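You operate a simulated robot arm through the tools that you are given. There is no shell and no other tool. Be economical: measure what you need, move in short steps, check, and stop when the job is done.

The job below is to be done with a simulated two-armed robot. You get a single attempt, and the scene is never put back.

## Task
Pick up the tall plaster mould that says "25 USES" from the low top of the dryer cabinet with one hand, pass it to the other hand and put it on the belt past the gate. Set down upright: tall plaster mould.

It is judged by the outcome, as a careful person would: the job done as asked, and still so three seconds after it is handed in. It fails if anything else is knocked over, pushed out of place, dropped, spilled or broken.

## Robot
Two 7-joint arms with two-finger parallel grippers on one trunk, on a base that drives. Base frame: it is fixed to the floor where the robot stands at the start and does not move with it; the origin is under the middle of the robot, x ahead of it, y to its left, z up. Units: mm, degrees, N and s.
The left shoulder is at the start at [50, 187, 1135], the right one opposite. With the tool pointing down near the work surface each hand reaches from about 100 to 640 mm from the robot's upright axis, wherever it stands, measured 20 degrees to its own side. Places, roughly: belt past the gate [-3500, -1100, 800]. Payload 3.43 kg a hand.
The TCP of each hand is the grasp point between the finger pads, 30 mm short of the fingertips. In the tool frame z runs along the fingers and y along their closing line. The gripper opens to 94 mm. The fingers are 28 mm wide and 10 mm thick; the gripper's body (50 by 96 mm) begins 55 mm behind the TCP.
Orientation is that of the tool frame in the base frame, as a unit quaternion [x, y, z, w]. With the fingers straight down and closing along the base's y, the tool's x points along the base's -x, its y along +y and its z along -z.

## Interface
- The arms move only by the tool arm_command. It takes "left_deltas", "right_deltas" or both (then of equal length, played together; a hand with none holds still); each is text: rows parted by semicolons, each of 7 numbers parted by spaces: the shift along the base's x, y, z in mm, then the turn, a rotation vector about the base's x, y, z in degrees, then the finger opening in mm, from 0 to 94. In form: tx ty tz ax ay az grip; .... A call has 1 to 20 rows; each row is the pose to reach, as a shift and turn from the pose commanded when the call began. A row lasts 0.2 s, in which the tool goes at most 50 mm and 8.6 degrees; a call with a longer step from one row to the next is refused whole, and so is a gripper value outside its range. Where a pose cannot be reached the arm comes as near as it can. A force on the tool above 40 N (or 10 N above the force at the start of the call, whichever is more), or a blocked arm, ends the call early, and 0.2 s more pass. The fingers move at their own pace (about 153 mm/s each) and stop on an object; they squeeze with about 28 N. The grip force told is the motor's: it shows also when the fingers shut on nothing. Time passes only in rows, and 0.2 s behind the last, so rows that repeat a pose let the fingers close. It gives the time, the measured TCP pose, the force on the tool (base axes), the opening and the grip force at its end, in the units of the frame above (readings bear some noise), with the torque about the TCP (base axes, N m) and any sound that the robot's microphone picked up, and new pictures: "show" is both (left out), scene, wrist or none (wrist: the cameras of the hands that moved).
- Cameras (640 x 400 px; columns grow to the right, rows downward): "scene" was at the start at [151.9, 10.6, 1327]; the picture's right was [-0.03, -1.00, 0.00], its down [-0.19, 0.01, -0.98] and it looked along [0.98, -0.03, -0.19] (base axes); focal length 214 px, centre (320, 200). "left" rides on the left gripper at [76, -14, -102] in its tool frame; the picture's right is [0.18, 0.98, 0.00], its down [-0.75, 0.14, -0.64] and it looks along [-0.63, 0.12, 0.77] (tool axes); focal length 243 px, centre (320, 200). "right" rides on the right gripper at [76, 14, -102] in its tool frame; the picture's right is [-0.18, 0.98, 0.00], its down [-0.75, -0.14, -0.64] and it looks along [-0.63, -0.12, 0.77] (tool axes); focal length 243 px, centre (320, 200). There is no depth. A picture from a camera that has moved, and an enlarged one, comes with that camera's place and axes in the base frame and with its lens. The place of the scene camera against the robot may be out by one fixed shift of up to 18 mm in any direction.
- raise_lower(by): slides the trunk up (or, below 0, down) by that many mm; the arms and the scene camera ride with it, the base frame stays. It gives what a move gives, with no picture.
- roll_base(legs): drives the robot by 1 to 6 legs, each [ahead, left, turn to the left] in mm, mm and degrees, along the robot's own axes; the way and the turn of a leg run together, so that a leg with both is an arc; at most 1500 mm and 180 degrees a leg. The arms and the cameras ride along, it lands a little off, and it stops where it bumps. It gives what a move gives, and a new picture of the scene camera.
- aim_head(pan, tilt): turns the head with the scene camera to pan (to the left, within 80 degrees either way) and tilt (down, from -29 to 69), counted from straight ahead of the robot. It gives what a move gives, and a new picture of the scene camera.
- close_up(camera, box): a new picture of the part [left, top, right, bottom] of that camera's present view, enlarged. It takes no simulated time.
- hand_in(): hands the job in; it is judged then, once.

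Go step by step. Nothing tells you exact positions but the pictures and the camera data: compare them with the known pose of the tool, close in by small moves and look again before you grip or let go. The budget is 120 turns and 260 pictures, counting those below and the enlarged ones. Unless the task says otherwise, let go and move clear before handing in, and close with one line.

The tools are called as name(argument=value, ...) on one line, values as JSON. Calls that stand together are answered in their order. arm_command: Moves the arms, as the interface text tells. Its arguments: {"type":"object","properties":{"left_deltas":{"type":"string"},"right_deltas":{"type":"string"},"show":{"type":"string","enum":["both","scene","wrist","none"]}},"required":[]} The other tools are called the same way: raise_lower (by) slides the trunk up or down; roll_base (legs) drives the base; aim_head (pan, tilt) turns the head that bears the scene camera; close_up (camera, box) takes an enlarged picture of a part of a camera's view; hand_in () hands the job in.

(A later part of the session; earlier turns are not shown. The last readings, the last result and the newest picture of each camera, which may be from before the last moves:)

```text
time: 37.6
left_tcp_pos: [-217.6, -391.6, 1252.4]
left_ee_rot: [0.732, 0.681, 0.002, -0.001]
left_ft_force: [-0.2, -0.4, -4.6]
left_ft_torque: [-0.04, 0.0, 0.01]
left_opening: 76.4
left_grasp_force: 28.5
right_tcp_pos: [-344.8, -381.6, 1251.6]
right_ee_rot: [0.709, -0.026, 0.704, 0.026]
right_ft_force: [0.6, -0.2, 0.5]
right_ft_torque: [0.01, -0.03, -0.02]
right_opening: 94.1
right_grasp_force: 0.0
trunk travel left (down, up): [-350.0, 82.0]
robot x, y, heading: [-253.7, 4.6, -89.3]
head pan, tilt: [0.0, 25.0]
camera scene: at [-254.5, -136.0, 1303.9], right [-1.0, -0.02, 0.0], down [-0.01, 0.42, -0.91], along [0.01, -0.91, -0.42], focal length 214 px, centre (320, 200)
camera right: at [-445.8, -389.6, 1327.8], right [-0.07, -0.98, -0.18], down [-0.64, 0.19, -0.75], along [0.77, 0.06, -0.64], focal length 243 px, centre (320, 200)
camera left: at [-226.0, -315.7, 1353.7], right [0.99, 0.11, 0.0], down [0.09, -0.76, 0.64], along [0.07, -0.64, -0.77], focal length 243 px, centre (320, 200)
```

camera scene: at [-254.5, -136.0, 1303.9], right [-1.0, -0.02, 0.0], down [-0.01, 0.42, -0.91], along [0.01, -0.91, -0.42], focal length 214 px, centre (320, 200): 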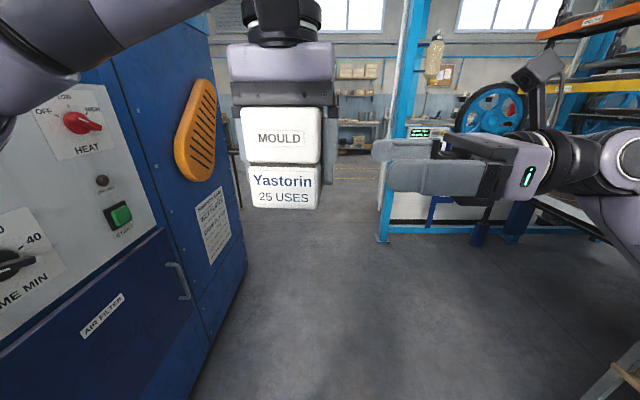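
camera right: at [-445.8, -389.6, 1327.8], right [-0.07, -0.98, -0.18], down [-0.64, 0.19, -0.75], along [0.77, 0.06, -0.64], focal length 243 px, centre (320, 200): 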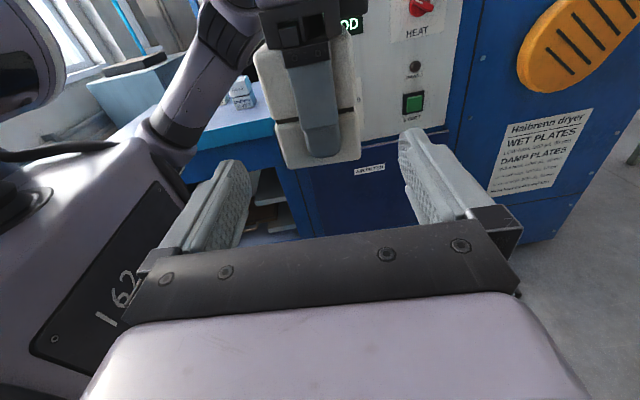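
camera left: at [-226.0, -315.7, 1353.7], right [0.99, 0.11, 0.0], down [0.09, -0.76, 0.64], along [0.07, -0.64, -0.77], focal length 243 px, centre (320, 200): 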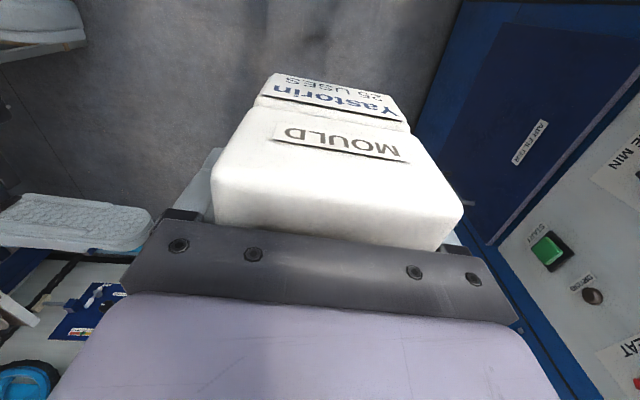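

Alignment looks good. Advancing the right hand along its fingers halfway and checking.

arm_command(right_deltas="15 -1 0 0 0 0 94; 30 -2 0 0 0 0 94; 45 -3.2 0 0 0 0 94; 58 -4.2 0 0 0 0 94")

close_up(camera="scene", box=[210, 40, 450, 240])

```text
time: 38.6
left_tcp_pos: [-217.1, -390.4, 1250.7]
left_ee_rot: [0.732, 0.681, 0.002, -0.001]
left_ft_force: [0.2, 0.0, -5.7]
left_ft_torque: [-0.03, -0.03, 0.03]
left_opening: 76.0
left_grasp_force: 28.3
right_tcp_pos: [-287.3, -386.9, 1252.2]
right_ee_rot: [0.709, -0.025, 0.704, 0.025]
right_ft_force: [-0.4, 0.1, 0.2]
right_ft_torque: [0.0, -0.01, -0.03]
right_opening: 94.0
right_grasp_force: 0.1
trunk travel left (down, up): [-350.0, 82.0]
robot x, y, heading: [-254.9, -1.8, -89.0]
head pan, tilt: [0.0, 25.0]
camera scene: at [-254.3, -136.1, 1303.9], right [-1.0, -0.02, 0.0], down [-0.01, 0.42, -0.91], along [0.01, -0.91, -0.42], focal length 214 px, centre (320, 200)
camera right: at [-388.3, -393.9, 1327.9], right [-0.07, -0.98, -0.18], down [-0.64, 0.19, -0.75], along [0.77, 0.06, -0.64], focal length 243 px, centre (320, 200)
```

scene: 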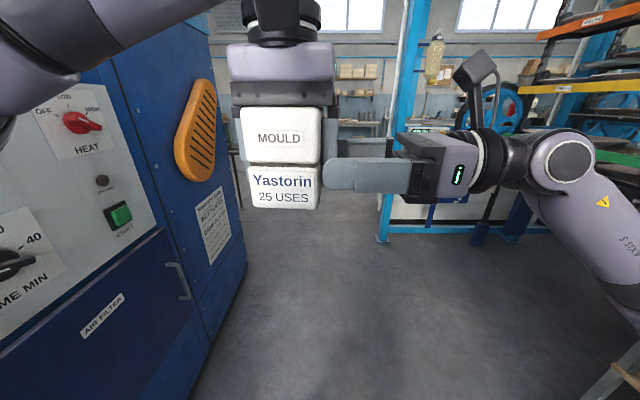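
right: 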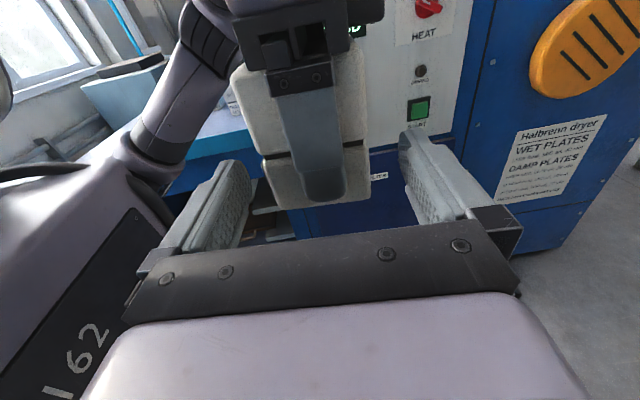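

```text
2.00 times, centred on (330, 140) of scene
camera zoom: at [-254.3, -136.1, 1303.9], right [-1.0, -0.02, 0.0], down [-0.01, 0.42, -0.91], along [0.01, -0.91, -0.42], focal length 429 px, centre (300, 320)
```

zoom: 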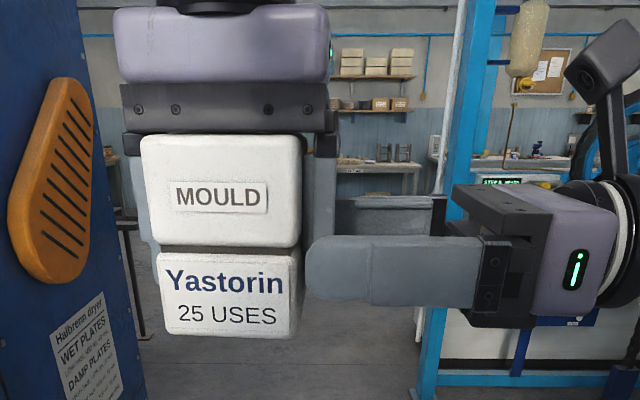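

Projection check shows the mould centred between the right fingers. I'll raise 12 mm to centre near the seam, then advance the rest.

arm_command(right_deltas="0 0 12 0 0 0 94; 12 -0.9 12 0 0 0 94; 26 -1.9 12 0 0 0 94; 40 -2.9 12 0 0 0 94; 50 -3.6 12 0 0 0 94; 56 -4 12 0 0 0 94")

close_up(camera="scene", box=[210, 40, 450, 240])

```text
time: 40.0
left_tcp_pos: [-217.7, -392.3, 1250.9]
left_ee_rot: [0.733, 0.681, 0.001, 0.0]
left_ft_force: [0.1, 0.2, -5.4]
left_ft_torque: [-0.02, 0.05, 0.0]
left_opening: 76.8
left_grasp_force: 27.6
right_tcp_pos: [-230.2, -390.2, 1263.9]
right_ee_rot: [0.709, -0.025, 0.705, 0.024]
right_ft_force: [-0.2, 0.1, 0.0]
right_ft_torque: [-0.01, 0.02, 0.02]
right_opening: 94.1
right_grasp_force: 0.0
trunk travel left (down, up): [-350.0, 82.0]
robot x, y, heading: [-259.3, 1.2, -89.3]
head pan, tilt: [0.0, 25.0]
camera scene: at [-254.3, -136.1, 1303.9], right [-1.0, -0.02, 0.0], down [-0.01, 0.42, -0.91], along [0.01, -0.91, -0.42], focal length 214 px, centre (320, 200)
camera right: at [-331.7, -397.8, 1340.2], right [-0.07, -0.98, -0.18], down [-0.64, 0.19, -0.75], along [0.77, 0.06, -0.64], focal length 243 px, centre (320, 200)
```

scene: 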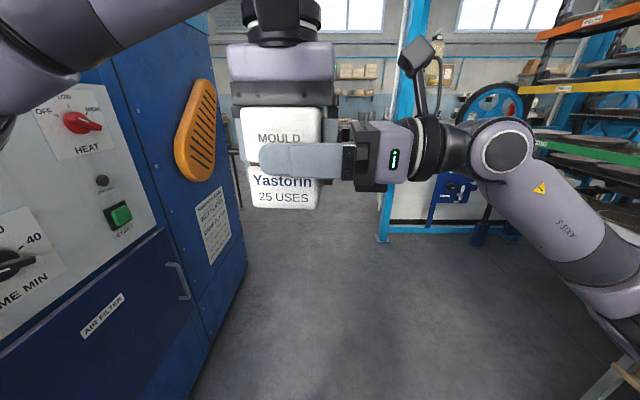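
right: 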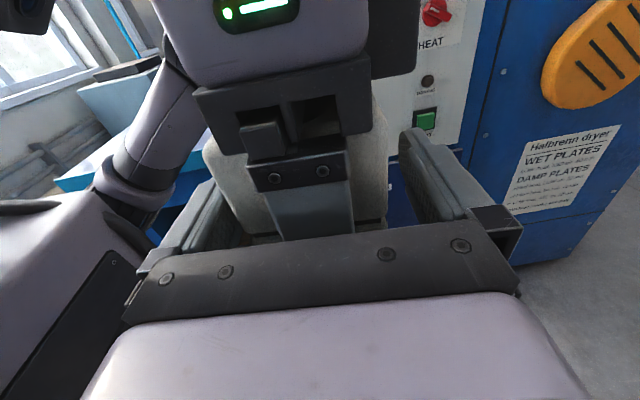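

```text
2.00 times, centred on (330, 140) of scene
camera zoom: at [-254.3, -136.1, 1303.9], right [-1.0, -0.02, 0.0], down [-0.01, 0.42, -0.91], along [0.01, -0.91, -0.42], focal length 429 px, centre (300, 320)
```

zoom: 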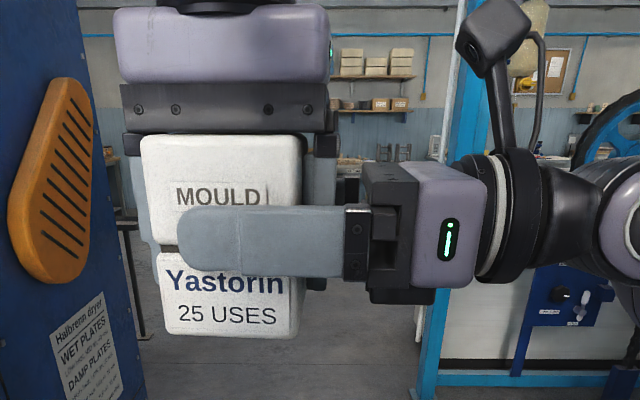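

Good placement across the seam. Closing the right hand.

arm_command(right_deltas="0 0 0 0 0 0 82; 0 0 0 0 0 0 76; 0 0 0 0 0 0 70; 0 0 0 0 0 0 50; 0 0 0 0 0 0 50")

```text
time: 41.2
left_tcp_pos: [-217.3, -391.7, 1251.8]
left_ee_rot: [0.731, 0.682, 0.001, -0.001]
left_ft_force: [-0.9, -24.0, -3.4]
left_ft_torque: [0.13, 0.19, 0.27]
left_opening: 76.3
left_grasp_force: 28.2
right_tcp_pos: [-230.2, -387.6, 1264.3]
right_ee_rot: [0.71, -0.021, 0.703, 0.022]
right_ft_force: [0.0, 24.9, -0.3]
right_ft_torque: [0.18, -0.15, 0.04]
right_opening: 76.2
right_grasp_force: 28.8
trunk travel left (down, up): [-350.0, 82.0]
robot x, y, heading: [-260.0, 5.0, -89.3]
head pan, tilt: [0.0, 25.0]
camera scene: at [-254.4, -136.1, 1303.9], right [-1.0, -0.02, 0.0], down [-0.01, 0.42, -0.91], along [0.01, -0.91, -0.42], focal length 214 px, centre (320, 200)
camera right: at [-330.9, -395.6, 1340.1], right [-0.06, -0.98, -0.18], down [-0.64, 0.18, -0.75], along [0.77, 0.07, -0.64], focal length 243 px, centre (320, 200)
```

scene: 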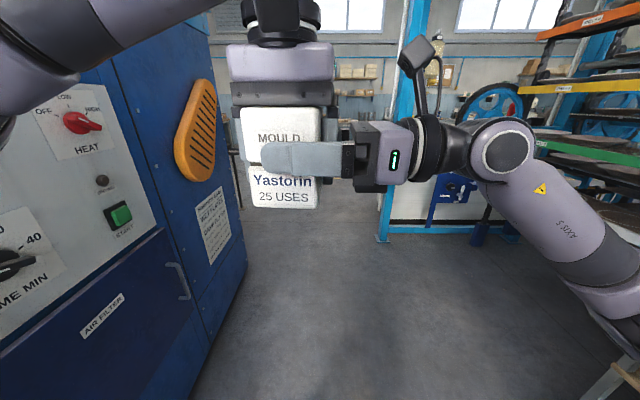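
right: 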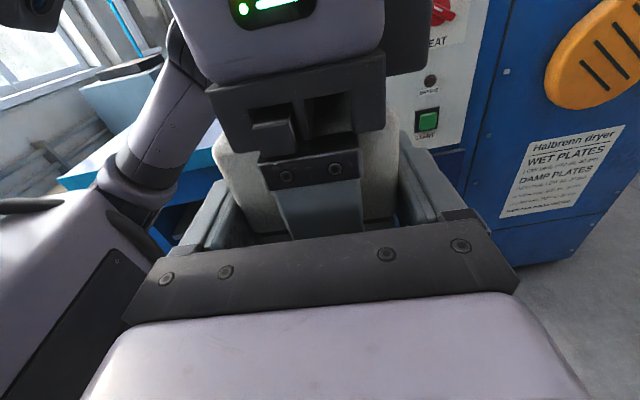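

Both hands grip, with a 25 N side strain between them; I'll relieve it by easing the right hand, then open the left.

arm_command(right_deltas="0 1.5 0 0 0 0 50; 0 3 0 0 0 0 50; 0 3 0 0 0 0 50", show="none")

```text
time: 42.0
left_tcp_pos: [-218.1, -391.1, 1251.8]
left_ee_rot: [0.732, 0.681, 0.001, 0.0]
left_ft_force: [1.5, -18.5, 0.2]
left_ft_torque: [0.1, 0.47, 0.04]
left_opening: 76.2
left_grasp_force: 27.8
right_tcp_pos: [-229.4, -387.0, 1263.6]
right_ee_rot: [0.71, -0.025, 0.703, 0.025]
right_ft_force: [-1.0, 19.4, 0.0]
right_ft_torque: [0.11, -0.38, 0.19]
right_opening: 76.2
right_grasp_force: 27.8
trunk travel left (down, up): [-350.0, 82.0]
robot x, y, heading: [-258.7, 1.5, -89.1]
head pan, tilt: [0.0, 25.0]
```

arm_command(right_deltas="0 2 0 0 0 0 50; 0 4 0 0 0 0 50; 0 4 0 0 0 0 50", show="none")

```text
time: 42.8
left_tcp_pos: [-217.8, -389.4, 1252.3]
left_ee_rot: [0.734, 0.679, 0.002, -0.001]
left_ft_force: [-4.6, 2.2, 0.8]
left_ft_torque: [-0.34, 0.02, -0.45]
left_opening: 76.3
left_grasp_force: 28.4
right_tcp_pos: [-230.8, -385.3, 1263.9]
right_ee_rot: [0.709, -0.026, 0.704, 0.025]
right_ft_force: [4.4, -1.8, -1.4]
right_ft_torque: [0.34, -0.05, 0.4]
right_opening: 76.3
right_grasp_force: 28.0
trunk travel left (down, up): [-350.0, 82.0]
robot x, y, heading: [-254.8, -3.6, -88.9]
head pan, tilt: [0.0, 25.0]
```

Strain is gone. Opening the left hand modestly and lifting it away.

arm_command(left_deltas="0 0 0 0 0 0 80; 0 0 0 0 0 0 88; 0 0 0 0 0 0 88; 0 0 10 0 0 0 88; 0 0 30 0 0 0 88; 0 0 55 0 0 0 88; 0 0 80 0 0 0 88; 0 0 110 0 0 0 88")

```text
time: 44.6
left_tcp_pos: [-217.2, -392.4, 1332.3]
left_ee_rot: [0.732, 0.681, 0.001, 0.0]
left_ft_force: [0.1, 0.3, -0.2]
left_ft_torque: [-0.04, 0.03, 0.01]
left_opening: 88.0
left_grasp_force: 0.1
left hand out of reach, approached as far as the arm can: row 8
right_tcp_pos: [-230.7, -383.9, 1263.6]
right_ee_rot: [0.71, -0.026, 0.704, 0.025]
right_ft_force: [-0.5, -0.4, -0.1]
right_ft_torque: [-0.04, 0.08, 0.0]
right_opening: 76.2
right_grasp_force: 27.6
trunk travel left (down, up): [-350.0, 82.0]
robot x, y, heading: [-254.8, -3.3, -89.4]
head pan, tilt: [0.0, 25.0]
camera scene: at [-253.9, -136.6, 1303.8], right [-1.0, -0.02, 0.0], down [-0.01, 0.42, -0.91], along [0.01, -0.91, -0.42], focal length 214 px, centre (320, 200)
camera left: at [-225.8, -316.2, 1434.7], right [0.99, 0.11, 0.0], down [0.09, -0.76, 0.64], along [0.07, -0.64, -0.77], focal length 243 px, centre (320, 200)
```

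scene: 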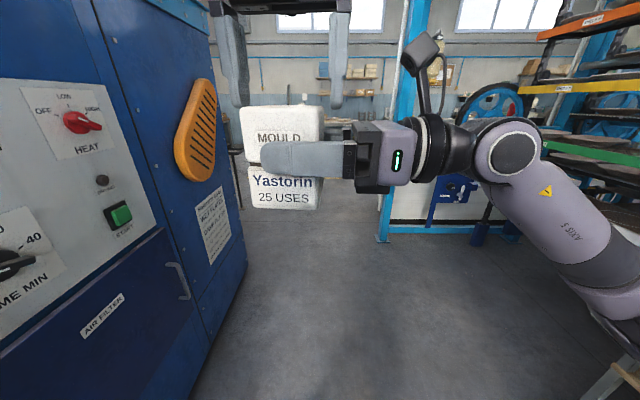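
left: 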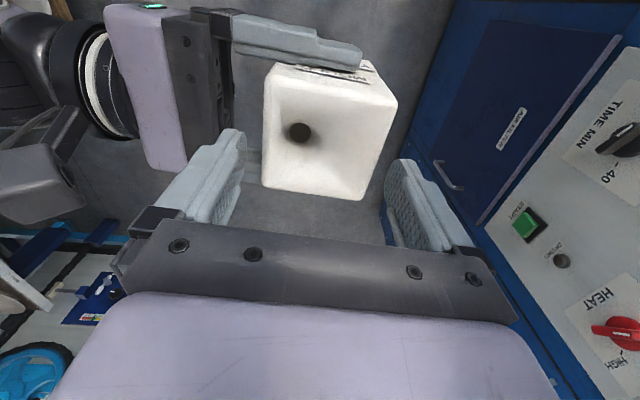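

The right hand alone holds the mould. Lowering it a bit for clearance, then swinging the left hand aside.

arm_command(left_deltas="0 0 0 0 0 0 88; 0 0 0 0 0 0 88; 0 0 0 0 0 0 88; 0 0 0 0 0 0 88; 0 0 0 0 0 0 88; 0 0 0 0 0 0 88; 15 5 0 0 0 0 88; 40 10 0 0 0 0 88; 70 20 0 0 0 0 88; 100 40 0 0 0 0 88; 130 60 0 0 0 0 88; 150 80 -20 0 0 0 88; 160 90 -50 0 0 0 88; 165 100 -80 0 0 0 88", right_deltas="0 0 -5 0 0 0 50; 0 0 -14 0 0 0 50; 0 0 -25 0 0 0 50; 0 0 -36 0 0 0 50; 0 0 -45 0 0 0 50; 0 0 -50 0 0 0 50; 0 0 -50 0 0 0 50; 0 0 -50 0 0 0 50; 0 0 -50 0 0 0 50; 0 0 -50 0 0 0 50; 0 0 -50 0 0 0 50; 0 0 -50 0 0 0 50; 0 0 -50 0 0 0 50; 0 0 -50 0 0 0 50")

```text
time: 47.6
left_tcp_pos: [-51.9, -291.0, 1252.8]
left_ee_rot: [0.732, 0.681, 0.002, -0.002]
left_ft_force: [0.2, -0.2, -0.9]
left_ft_torque: [-0.01, -0.01, 0.02]
left_opening: 88.1
left_grasp_force: 0.0
right_tcp_pos: [-230.1, -383.6, 1212.4]
right_ee_rot: [0.71, -0.025, 0.703, 0.024]
right_ft_force: [-0.3, -0.9, -1.2]
right_ft_torque: [0.04, 0.06, 0.01]
right_opening: 76.3
right_grasp_force: 27.9
trunk travel left (down, up): [-350.0, 82.0]
robot x, y, heading: [-258.2, 3.2, -89.2]
head pan, tilt: [0.0, 25.0]
camera scene: at [-254.0, -136.3, 1303.9], right [-1.0, -0.02, 0.0], down [-0.01, 0.42, -0.91], along [0.01, -0.91, -0.42], focal length 214 px, centre (320, 200)
camera right: at [-331.0, -391.4, 1289.7], right [-0.07, -0.98, -0.18], down [-0.64, 0.19, -0.75], along [0.77, 0.06, -0.64], focal length 243 px, centre (320, 200)
camera left: at [-61.2, -215.8, 1355.8], right [0.99, 0.11, 0.0], down [0.09, -0.76, 0.64], along [0.07, -0.64, -0.77], focal length 243 px, centre (320, 200)
```

scene: 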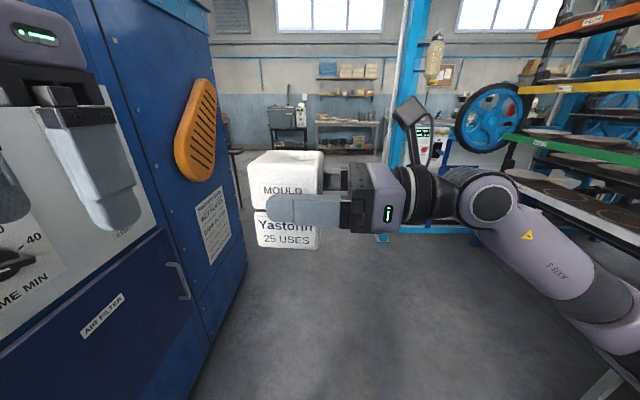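
right: 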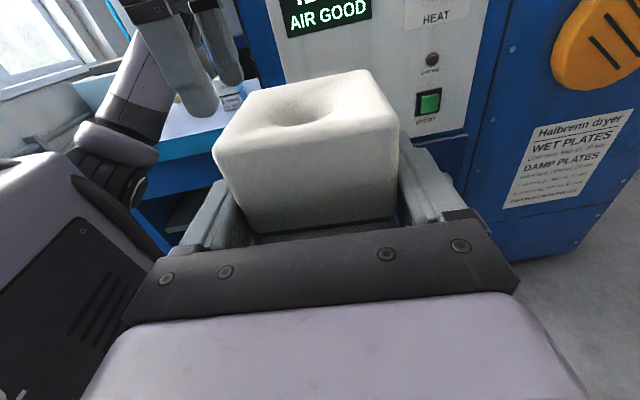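
left: 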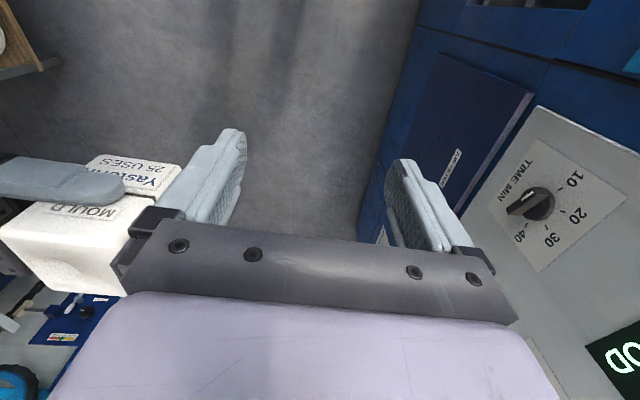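

The mould is secure in the right hand. Turning to face −x to find the route to the belt.

roll_base(legs=[[0, 0, -90]])

aim_head(pan=25, tilt=10)

aim_head(pan=-40, tilt=15)

```text
time: 51.9
left_tcp_pos: [-550.7, -201.8, 1254.6]
left_ee_rot: [0.999, -0.039, 0.002, 0.001]
left_ft_force: [-0.7, -0.2, 0.3]
left_ft_torque: [0.02, 0.0, -0.01]
left_opening: 87.8
left_grasp_force: 0.0
right_tcp_pos: [-641.8, -22.7, 1213.8]
right_ee_rot: [-0.482, 0.52, -0.479, -0.517]
right_ft_force: [-0.5, 1.3, 0.1]
right_ft_torque: [0.08, 0.0, 0.02]
right_opening: 76.2
right_grasp_force: 28.1
trunk travel left (down, up): [-350.0, 82.0]
robot x, y, heading: [-257.5, 1.6, -179.5]
head pan, tilt: [0.0, 25.0]
camera scene: at [-407.7, 13.3, 1303.9], right [-0.01, 1.0, 0.0], down [0.42, 0.0, -0.91], along [-0.91, -0.01, -0.42], focal length 214 px, centre (320, 200)
```

scene: 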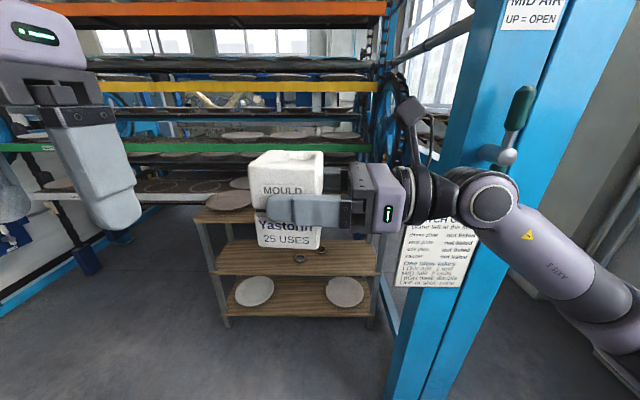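

```text
time: 52.7
left_tcp_pos: [-551.0, -201.6, 1253.4]
left_ee_rot: [0.999, -0.039, 0.002, 0.001]
left_ft_force: [-0.1, 0.4, 0.3]
left_ft_torque: [-0.02, 0.0, 0.02]
left_opening: 87.8
left_grasp_force: 0.0
right_tcp_pos: [-642.2, -23.1, 1212.4]
right_ee_rot: [-0.483, 0.521, -0.479, -0.516]
right_ft_force: [-0.2, 0.5, 1.2]
right_ft_torque: [0.08, -0.01, -0.02]
right_opening: 76.4
right_grasp_force: 28.2
trunk travel left (down, up): [-350.0, 82.0]
robot x, y, heading: [-257.4, 0.4, -179.4]
head pan, tilt: [25.0, 10.0]
camera scene: at [-399.4, -25.9, 1328.2], right [-0.43, 0.9, 0.0], down [0.16, 0.08, -0.98], along [-0.89, -0.42, -0.17], focal length 214 px, centre (320, 200)
```

scene: 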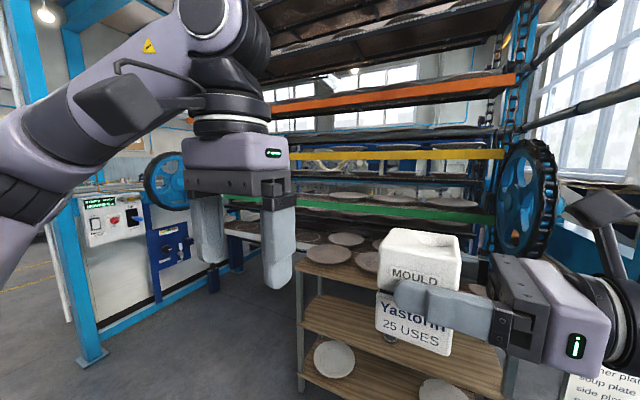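

```text
time: 54.1
left_tcp_pos: [-551.9, -200.9, 1254.7]
left_ee_rot: [0.999, -0.039, 0.002, 0.001]
left_ft_force: [0.0, -0.3, 0.0]
left_ft_torque: [0.0, 0.0, -0.02]
left_opening: 88.1
left_grasp_force: 0.1
right_tcp_pos: [-643.0, -23.5, 1214.0]
right_ee_rot: [-0.483, 0.52, -0.479, -0.515]
right_ft_force: [-0.1, 0.2, 0.6]
right_ft_torque: [0.05, -0.01, -0.02]
right_opening: 76.4
right_grasp_force: 28.0
trunk travel left (down, up): [-350.0, 82.0]
robot x, y, heading: [-259.2, 1.5, -179.4]
head pan, tilt: [-40.0, 15.0]
camera scene: at [-387.7, 73.4, 1320.2], right [0.63, 0.77, 0.0], down [0.2, -0.16, -0.97], along [-0.75, 0.61, -0.26], focal length 214 px, centre (320, 200)
```

scene: 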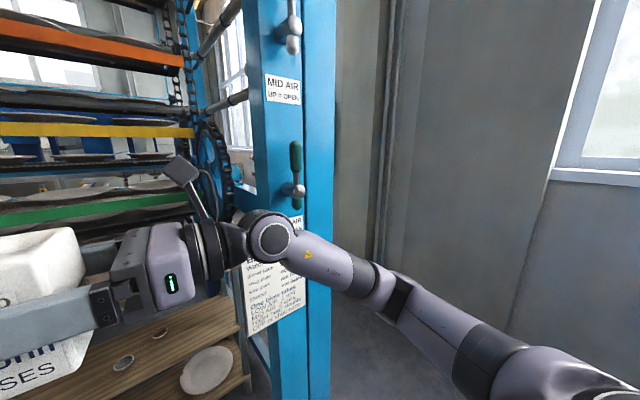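

The chain dryer spans y≈−1950…+350, with the wall to the right, so I'll go round its left end. Turning back to face −y and driving ahead.

roll_base(legs=[[0, 0, 90]])

aim_head(pan=-30, tilt=15)

roll_base(legs=[[1200, 60, 0]])

```text
time: 58.3
left_tcp_pos: [-54.5, -291.1, 1255.0]
left_ee_rot: [0.734, 0.68, 0.002, 0.0]
left_ft_force: [1.1, 0.4, 0.4]
left_ft_torque: [-0.02, 0.04, -0.02]
left_opening: 88.1
left_grasp_force: 0.1
right_tcp_pos: [-232.3, -383.1, 1212.8]
right_ee_rot: [0.71, -0.026, 0.704, 0.025]
right_ft_force: [0.1, -0.4, -0.5]
right_ft_torque: [0.01, 0.08, -0.02]
right_opening: 76.4
right_grasp_force: 27.7
trunk travel left (down, up): [-350.0, 82.0]
robot x, y, heading: [-255.6, 1.8, -89.3]
head pan, tilt: [-40.0, 15.0]
camera scene: at [-315.1, -116.2, 1320.2], right [-0.77, 0.63, 0.0], down [0.16, 0.2, -0.97], along [-0.61, -0.75, -0.26], focal length 214 px, centre (320, 200)
```

scene: 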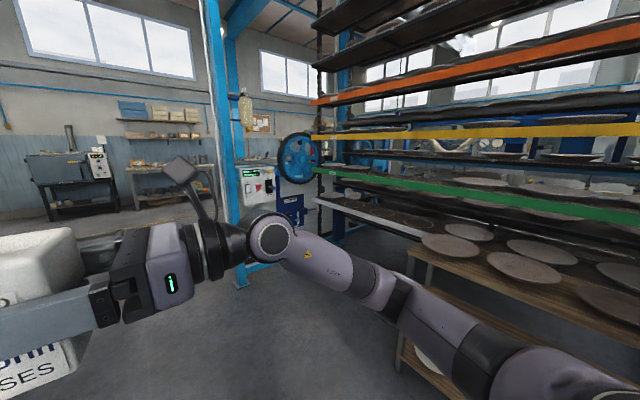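

```text
time: 59.0
left_tcp_pos: [-54.4, -291.7, 1254.1]
left_ee_rot: [0.733, 0.68, 0.003, -0.001]
left_ft_force: [-1.5, 0.3, -0.9]
left_ft_torque: [-0.02, 0.03, -0.03]
left_opening: 87.9
left_grasp_force: 0.0
right_tcp_pos: [-232.0, -383.4, 1213.4]
right_ee_rot: [0.71, -0.026, 0.704, 0.025]
right_ft_force: [-0.3, -0.5, 0.4]
right_ft_torque: [0.01, 0.13, 0.01]
right_opening: 76.4
right_grasp_force: 27.8
trunk travel left (down, up): [-350.0, 82.0]
robot x, y, heading: [-257.7, 1.9, -89.3]
head pan, tilt: [-30.0, 15.0]
camera scene: at [-301.8, -125.4, 1320.2], right [-0.87, 0.49, 0.0], down [0.13, 0.23, -0.97], along [-0.47, -0.84, -0.26], focal length 214 px, centre (320, 200)
```

scene: 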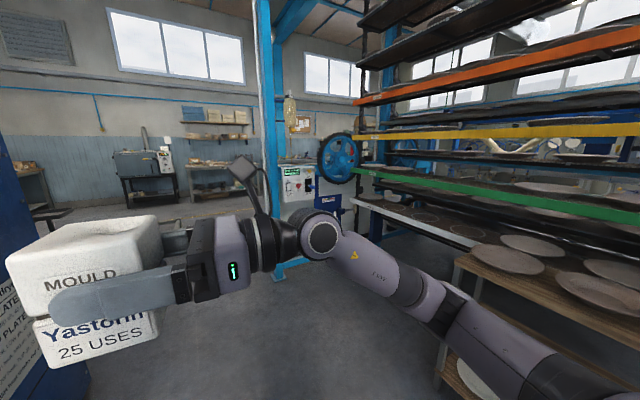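

```text
time: 65.1
left_tcp_pos: [9.1, -1481.8, 1255.4]
left_ee_rot: [0.737, 0.675, 0.002, 0.0]
left_ft_force: [-0.5, 0.2, 0.8]
left_ft_torque: [0.0, 0.0, -0.03]
left_opening: 88.0
left_grasp_force: 0.0
right_tcp_pos: [-170.4, -1570.2, 1212.7]
right_ee_rot: [0.71, -0.03, 0.703, 0.029]
right_ft_force: [-0.4, -0.3, 0.5]
right_ft_torque: [-0.01, 0.09, -0.04]
right_opening: 76.5
right_grasp_force: 28.0
trunk travel left (down, up): [-350.0, 82.0]
robot x, y, heading: [-192.7, -1185.3, -89.9]
head pan, tilt: [-30.0, 15.0]
camera scene: at [-237.1, -1311.4, 1320.1], right [-0.87, 0.5, 0.0], down [0.13, 0.22, -0.97], along [-0.48, -0.84, -0.26], focal length 214 px, centre (320, 200)
```

scene: 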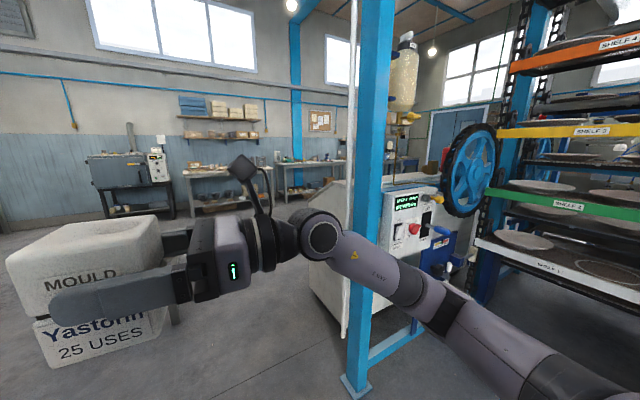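

Post foot at about (−825, −1980), with a white machine behind it. Driving on past the post and looking right.

roll_base(legs=[[1150, 0, 0]])

aim_head(pan=-65, tilt=15)

```text
time: 70.9
left_tcp_pos: [26.7, -2623.0, 1253.0]
left_ee_rot: [0.73, 0.683, 0.002, -0.001]
left_ft_force: [0.3, -0.3, 0.3]
left_ft_torque: [0.01, 0.0, 0.02]
left_opening: 88.0
left_grasp_force: 0.0
right_tcp_pos: [-150.5, -2715.7, 1213.5]
right_ee_rot: [0.71, -0.022, 0.704, 0.021]
right_ft_force: [0.7, 0.0, -0.9]
right_ft_torque: [0.02, 0.03, 0.01]
right_opening: 76.2
right_grasp_force: 28.2
trunk travel left (down, up): [-350.0, 82.0]
robot x, y, heading: [-178.7, -2331.4, -88.8]
head pan, tilt: [-30.0, 15.0]
camera scene: at [-221.9, -2458.5, 1320.1], right [-0.88, 0.48, 0.0], down [0.12, 0.23, -0.97], along [-0.46, -0.85, -0.26], focal length 214 px, centre (320, 200)
```

scene: 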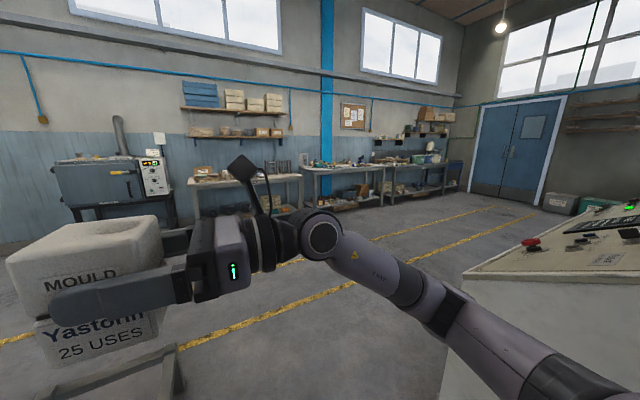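

```text
time: 71.9
left_tcp_pos: [26.4, -2622.6, 1255.2]
left_ee_rot: [0.73, 0.683, 0.001, 0.0]
left_ft_force: [-0.4, 0.4, 0.6]
left_ft_torque: [0.03, -0.02, -0.01]
left_opening: 88.1
left_grasp_force: 0.1
right_tcp_pos: [-150.3, -2717.2, 1212.7]
right_ee_rot: [0.71, -0.024, 0.704, 0.023]
right_ft_force: [-0.3, 0.6, 0.6]
right_ft_torque: [0.01, 0.05, -0.02]
right_opening: 76.2
right_grasp_force: 28.1
trunk travel left (down, up): [-350.0, 82.0]
robot x, y, heading: [-175.1, -2327.6, -88.7]
head pan, tilt: [-65.0, 15.0]
camera scene: at [-260.7, -2417.8, 1320.2], right [-0.44, 0.9, 0.0], down [0.23, 0.11, -0.97], along [-0.87, -0.43, -0.26], focal length 214 px, centre (320, 200)
```

scene: 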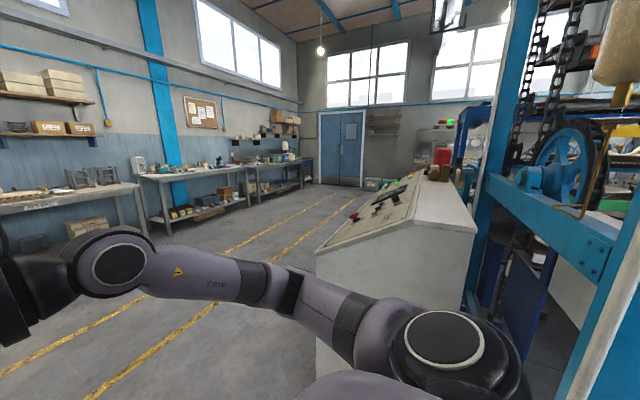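

There's a console at about (−1250, −2930) and a clear lane with yellow lines along −x. I'll move diagonally past it, then turn to face −x.

roll_base(legs=[[1150, -380, 0], [0, 0, -91]])

aim_head(pan=-30, tilt=15)

```text
time: 82.0
left_tcp_pos: [-826.7, -3710.9, 1254.0]
left_ee_rot: [0.999, -0.032, 0.002, 0.001]
left_ft_force: [-0.2, 0.2, -0.5]
left_ft_torque: [0.01, -0.01, 0.01]
left_opening: 88.4
left_grasp_force: 0.1
right_tcp_pos: [-918.9, -3534.3, 1213.6]
right_ee_rot: [-0.486, 0.518, -0.482, -0.513]
right_ft_force: [-0.1, -0.4, -0.3]
right_ft_torque: [0.08, 0.02, 0.01]
right_opening: 76.2
right_grasp_force: 28.0
trunk travel left (down, up): [-350.0, 82.0]
robot x, y, heading: [-535.7, -3505.9, -178.7]
head pan, tilt: [-65.0, 15.0]
camera scene: at [-634.2, -3409.5, 1320.2], right [0.9, 0.44, 0.0], down [0.11, -0.23, -0.97], along [-0.43, 0.87, -0.26], focal length 214 px, centre (320, 200)
```

scene: 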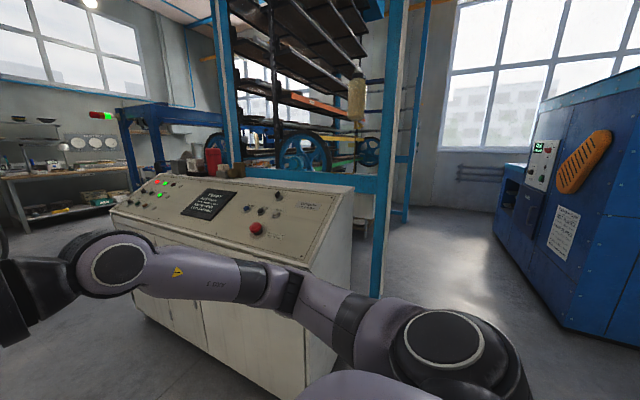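

```text
time: 83.0
left_tcp_pos: [-825.2, -3711.2, 1254.7]
left_ee_rot: [0.999, -0.033, 0.001, 0.001]
left_ft_force: [0.0, 0.0, 0.0]
left_ft_torque: [-0.01, 0.01, 0.01]
left_opening: 87.8
left_grasp_force: 0.0
right_tcp_pos: [-918.5, -3534.9, 1213.1]
right_ee_rot: [-0.486, 0.518, -0.483, -0.513]
right_ft_force: [0.6, -0.5, 0.2]
right_ft_torque: [0.06, 0.03, -0.02]
right_opening: 76.4
right_grasp_force: 27.8
trunk travel left (down, up): [-350.0, 82.0]
robot x, y, heading: [-534.7, -3505.8, -178.6]
head pan, tilt: [-30.0, 15.0]
camera scene: at [-674.8, -3448.3, 1320.2], right [0.48, 0.88, 0.0], down [0.23, -0.12, -0.97], along [-0.85, 0.46, -0.26], focal length 214 px, centre (320, 200)
```

scene: 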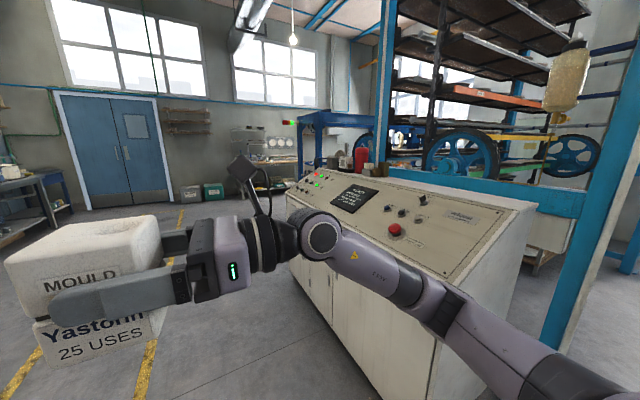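

The console runs along the lane to about x≈−2800; the lane ahead is clear. Driving forward along it.

roll_base(legs=[[1450, 0, -1]])

aim_head(pan=-40, tilt=10)

```text
time: 90.0
left_tcp_pos: [-2234.1, -3754.6, 1254.9]
left_ee_rot: [1.0, -0.027, 0.002, 0.001]
left_ft_force: [-0.1, -0.3, 0.2]
left_ft_torque: [-0.05, -0.02, 0.02]
left_opening: 87.9
left_grasp_force: 0.1
right_tcp_pos: [-2329.5, -3579.3, 1212.6]
right_ee_rot: [-0.488, 0.516, -0.485, -0.511]
right_ft_force: [0.6, -0.1, 0.6]
right_ft_torque: [0.05, 0.01, 0.02]
right_opening: 76.2
right_grasp_force: 28.1
trunk travel left (down, up): [-350.0, 82.0]
robot x, y, heading: [-1944.3, -3541.4, -178.1]
head pan, tilt: [-30.0, 15.0]
camera scene: at [-2085.8, -3489.5, 1320.1], right [0.47, 0.88, 0.0], down [0.23, -0.12, -0.97], along [-0.85, 0.45, -0.26], focal length 214 px, centre (320, 200)
```

scene: 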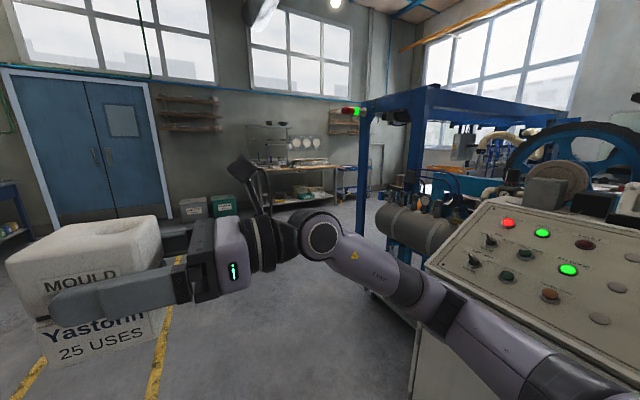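

```text
time: 90.7
left_tcp_pos: [-2234.4, -3753.8, 1253.8]
left_ee_rot: [1.0, -0.028, 0.001, 0.001]
left_ft_force: [0.3, -0.2, 0.1]
left_ft_torque: [0.02, 0.03, -0.02]
left_opening: 88.1
left_grasp_force: 0.0
right_tcp_pos: [-2328.7, -3579.3, 1211.6]
right_ee_rot: [-0.489, 0.516, -0.485, -0.51]
right_ft_force: [0.9, -0.7, 0.7]
right_ft_torque: [0.06, 0.0, 0.03]
right_opening: 76.4
right_grasp_force: 28.1
trunk travel left (down, up): [-350.0, 82.0]
robot x, y, heading: [-1944.7, -3546.3, -178.0]
head pan, tilt: [-40.0, 10.0]
camera scene: at [-2076.4, -3476.2, 1328.3], right [0.62, 0.79, 0.0], down [0.14, -0.11, -0.98], along [-0.78, 0.61, -0.17], focal length 214 px, centre (320, 200)
```

scene: 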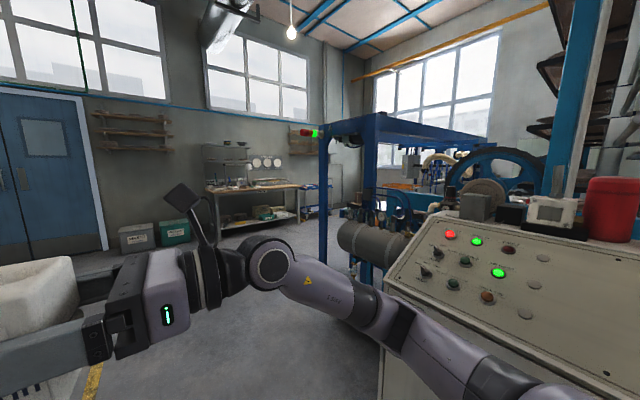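

Let me enlarge the region near the expected belt position (about pixel 400, 205).

close_up(camera="scene", box=[310, 110, 550, 260])

```text
2.67 times, centred on (430, 185) of scene
camera zoom: at [-2076.4, -3476.2, 1328.3], right [0.62, 0.79, 0.0], down [0.14, -0.11, -0.98], along [-0.78, 0.61, -0.17], focal length 572 px, centre (27, 240)
```

zoom: 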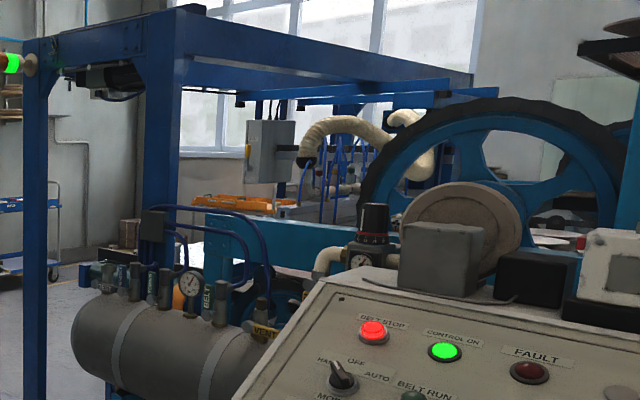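

The blue frame with the belt appears at x≈−3450…−4090, y≥−1850. I'll go on to x≈−3440 and turn right to face it.

roll_base(legs=[[1500, 0, -2], [0, 0, -90]])

aim_head(pan=0, tilt=10)

```text
time: 102.1
left_tcp_pos: [-3671.0, -3294.7, 1255.2]
left_ee_rot: [-0.677, 0.736, -0.001, -0.002]
left_ft_force: [-0.2, 0.0, -0.4]
left_ft_torque: [0.0, 0.05, -0.03]
left_opening: 87.9
left_grasp_force: 0.1
right_tcp_pos: [-3493.5, -3205.2, 1212.4]
right_ee_rot: [0.028, 0.71, 0.027, -0.703]
right_ft_force: [-0.2, -0.3, -1.1]
right_ft_torque: [-0.01, -0.09, -0.01]
right_opening: 76.4
right_grasp_force: 27.7
trunk travel left (down, up): [-350.0, 82.0]
robot x, y, heading: [-3469.7, -3591.0, 90.2]
head pan, tilt: [-40.0, 10.0]
camera scene: at [-3411.3, -3446.8, 1328.3], right [0.77, -0.64, 0.0], down [-0.11, -0.13, -0.98], along [0.63, 0.76, -0.17], focal length 214 px, centre (320, 200)
```

scene: 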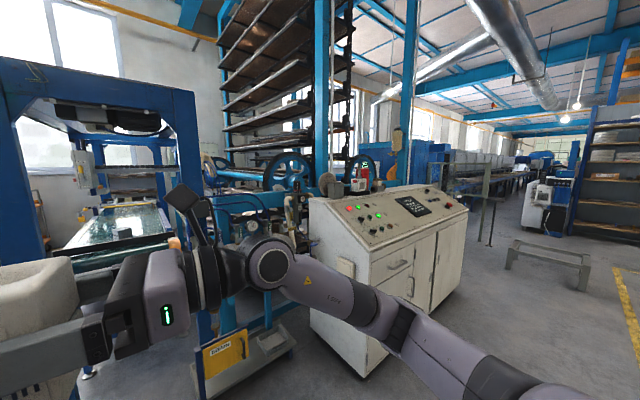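

```text
time: 103.2
left_tcp_pos: [-3672.0, -3294.6, 1254.4]
left_ee_rot: [-0.678, 0.735, -0.001, -0.002]
left_ft_force: [-0.3, 0.7, 0.1]
left_ft_torque: [0.0, 0.01, -0.02]
left_opening: 87.8
left_grasp_force: 0.0
right_tcp_pos: [-3493.0, -3205.4, 1213.5]
right_ee_rot: [0.029, 0.71, 0.028, -0.703]
right_ft_force: [-0.5, 0.2, 0.3]
right_ft_torque: [0.0, -0.06, 0.02]
right_opening: 76.5
right_grasp_force: 28.1
trunk travel left (down, up): [-350.0, 82.0]
robot x, y, heading: [-3468.5, -3587.6, 90.3]
head pan, tilt: [0.0, 10.0]
camera scene: at [-3471.2, -3425.4, 1328.3], right [1.0, 0.01, 0.0], down [0.0, -0.17, -0.98], along [-0.01, 0.98, -0.17], focal length 214 px, centre (320, 200)
```

scene: 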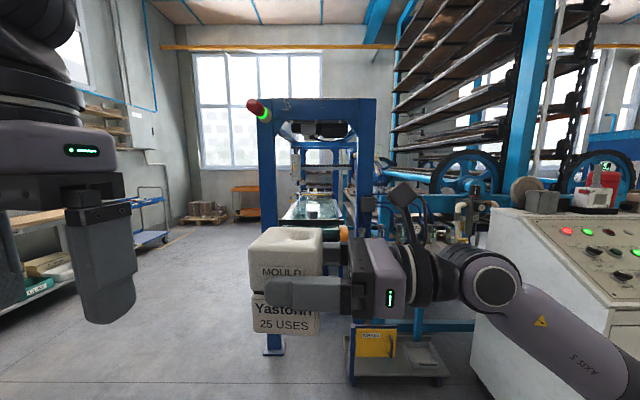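

The frame with the belt is straight ahead; the left aisle gives access. Enlarging the belt.

close_up(camera="scene", box=[235, 90, 395, 230])

```text
2.86 times, centred on (315, 160) of scene
camera zoom: at [-3471.2, -3425.4, 1328.3], right [1.0, 0.01, 0.0], down [0.0, -0.17, -0.98], along [-0.01, 0.98, -0.17], focal length 613 px, centre (334, 314)
```

zoom: 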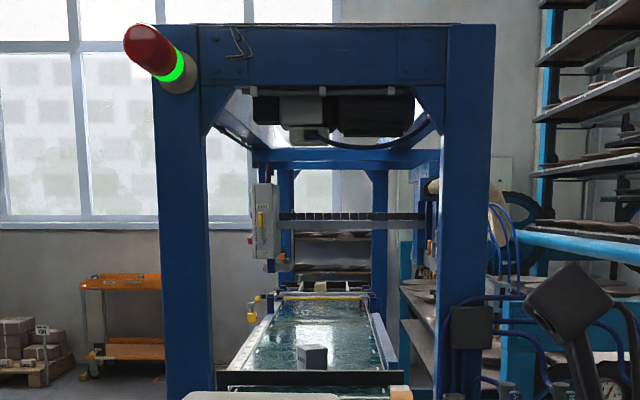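

The belt runs away along y inside the frame. I'll strafe left to the side aisle, drive up alongside, then look right at it.

roll_base(legs=[[0, 900, 0], [1400, 0, 0]])

aim_head(pan=-50, tilt=15)

```text
time: 118.2
left_tcp_pos: [-4574.4, -1884.2, 1253.5]
left_ee_rot: [-0.67, 0.742, -0.001, -0.002]
left_ft_force: [-0.1, 0.0, -0.1]
left_ft_torque: [0.01, 0.03, 0.03]
left_opening: 88.1
left_grasp_force: 0.1
right_tcp_pos: [-4394.1, -1798.4, 1212.0]
right_ee_rot: [0.036, 0.71, 0.034, -0.702]
right_ft_force: [0.2, 0.8, 0.0]
right_ft_torque: [0.02, -0.05, -0.01]
right_opening: 76.5
right_grasp_force: 28.0
trunk travel left (down, up): [-350.0, 82.0]
robot x, y, heading: [-4377.4, -2183.6, 89.2]
head pan, tilt: [0.0, 10.0]
camera scene: at [-4376.2, -2018.4, 1328.3], right [1.0, -0.01, 0.0], down [0.0, -0.17, -0.98], along [0.01, 0.98, -0.17], focal length 214 px, centre (320, 200)
```

scene: 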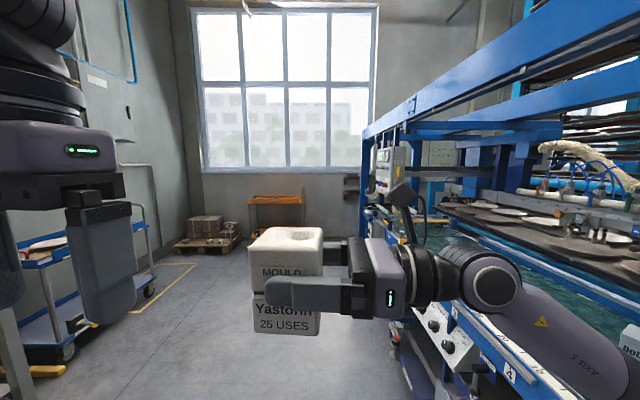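

```text
time: 119.3
left_tcp_pos: [-4574.7, -1884.9, 1253.5]
left_ee_rot: [-0.67, 0.743, -0.001, -0.003]
left_ft_force: [-0.2, -0.3, -0.7]
left_ft_torque: [-0.01, 0.02, 0.04]
left_opening: 87.6
left_grasp_force: 0.1
right_tcp_pos: [-4395.1, -1797.6, 1211.7]
right_ee_rot: [0.035, 0.71, 0.033, -0.703]
right_ft_force: [0.8, -0.4, 0.3]
right_ft_torque: [0.0, -0.09, 0.0]
right_opening: 76.3
right_grasp_force: 28.1
trunk travel left (down, up): [-350.0, 82.0]
robot x, y, heading: [-4376.0, -2183.8, 89.1]
head pan, tilt: [-50.0, 15.0]
camera scene: at [-4305.1, -2052.4, 1320.2], right [0.63, -0.77, 0.0], down [-0.2, -0.16, -0.97], along [0.75, 0.61, -0.26], focal length 214 px, centre (320, 200)
```

scene: 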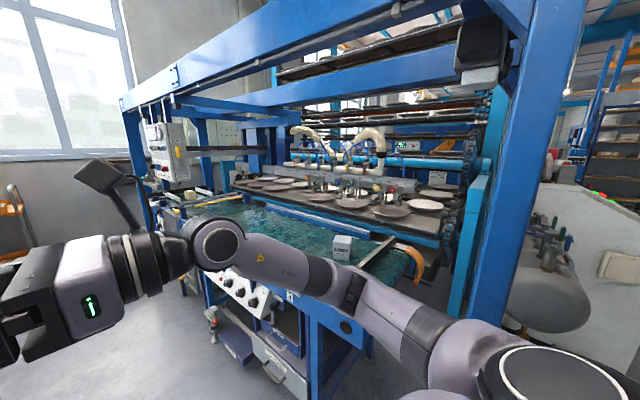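

Now I see the green belt, with a dark bar (gate) near this end and a small labelled block. Enlarging.

close_up(camera="scene", box=[170, 180, 450, 355])

close_up(camera="scene", box=[300, 220, 440, 300])

close_up(camera="scene", box=[120, 100, 280, 220])

```text
2.29 times, centred on (310, 268) of scene
camera zoom: at [-4305.1, -2052.4, 1320.2], right [0.63, -0.77, 0.0], down [-0.2, -0.16, -0.97], along [0.75, 0.61, -0.26], focal length 490 px, centre (343, 46)
```

zoom: 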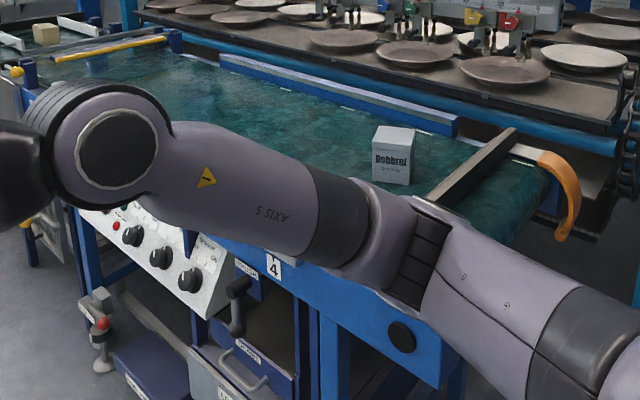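

```text
4.57 times, centred on (370, 260) of scene
camera zoom: at [-4305.1, -2052.4, 1320.2], right [0.63, -0.77, 0.0], down [-0.2, -0.16, -0.97], along [0.75, 0.61, -0.26], focal length 980 px, centre (91, -74)
```

zoom: 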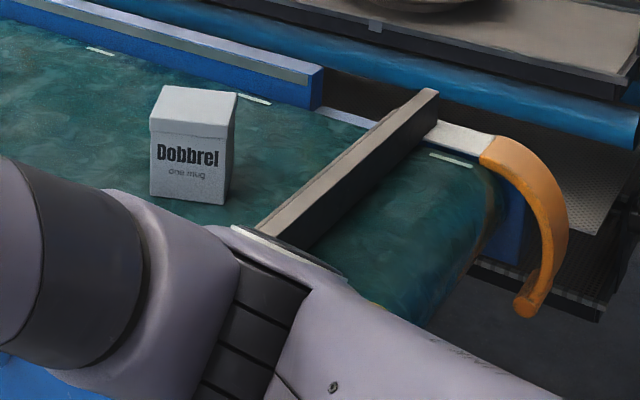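

```text
3.33 times, centred on (200, 160) of scene
camera zoom: at [-4305.1, -2052.4, 1320.2], right [0.63, -0.77, 0.0], down [-0.2, -0.16, -0.97], along [0.75, 0.61, -0.26], focal length 715 px, centre (720, 333)
```

zoom: 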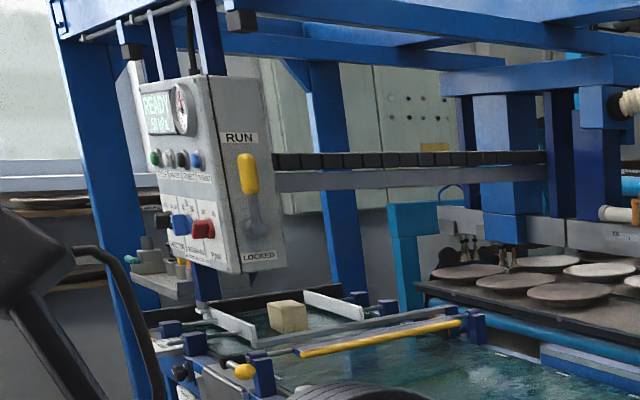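

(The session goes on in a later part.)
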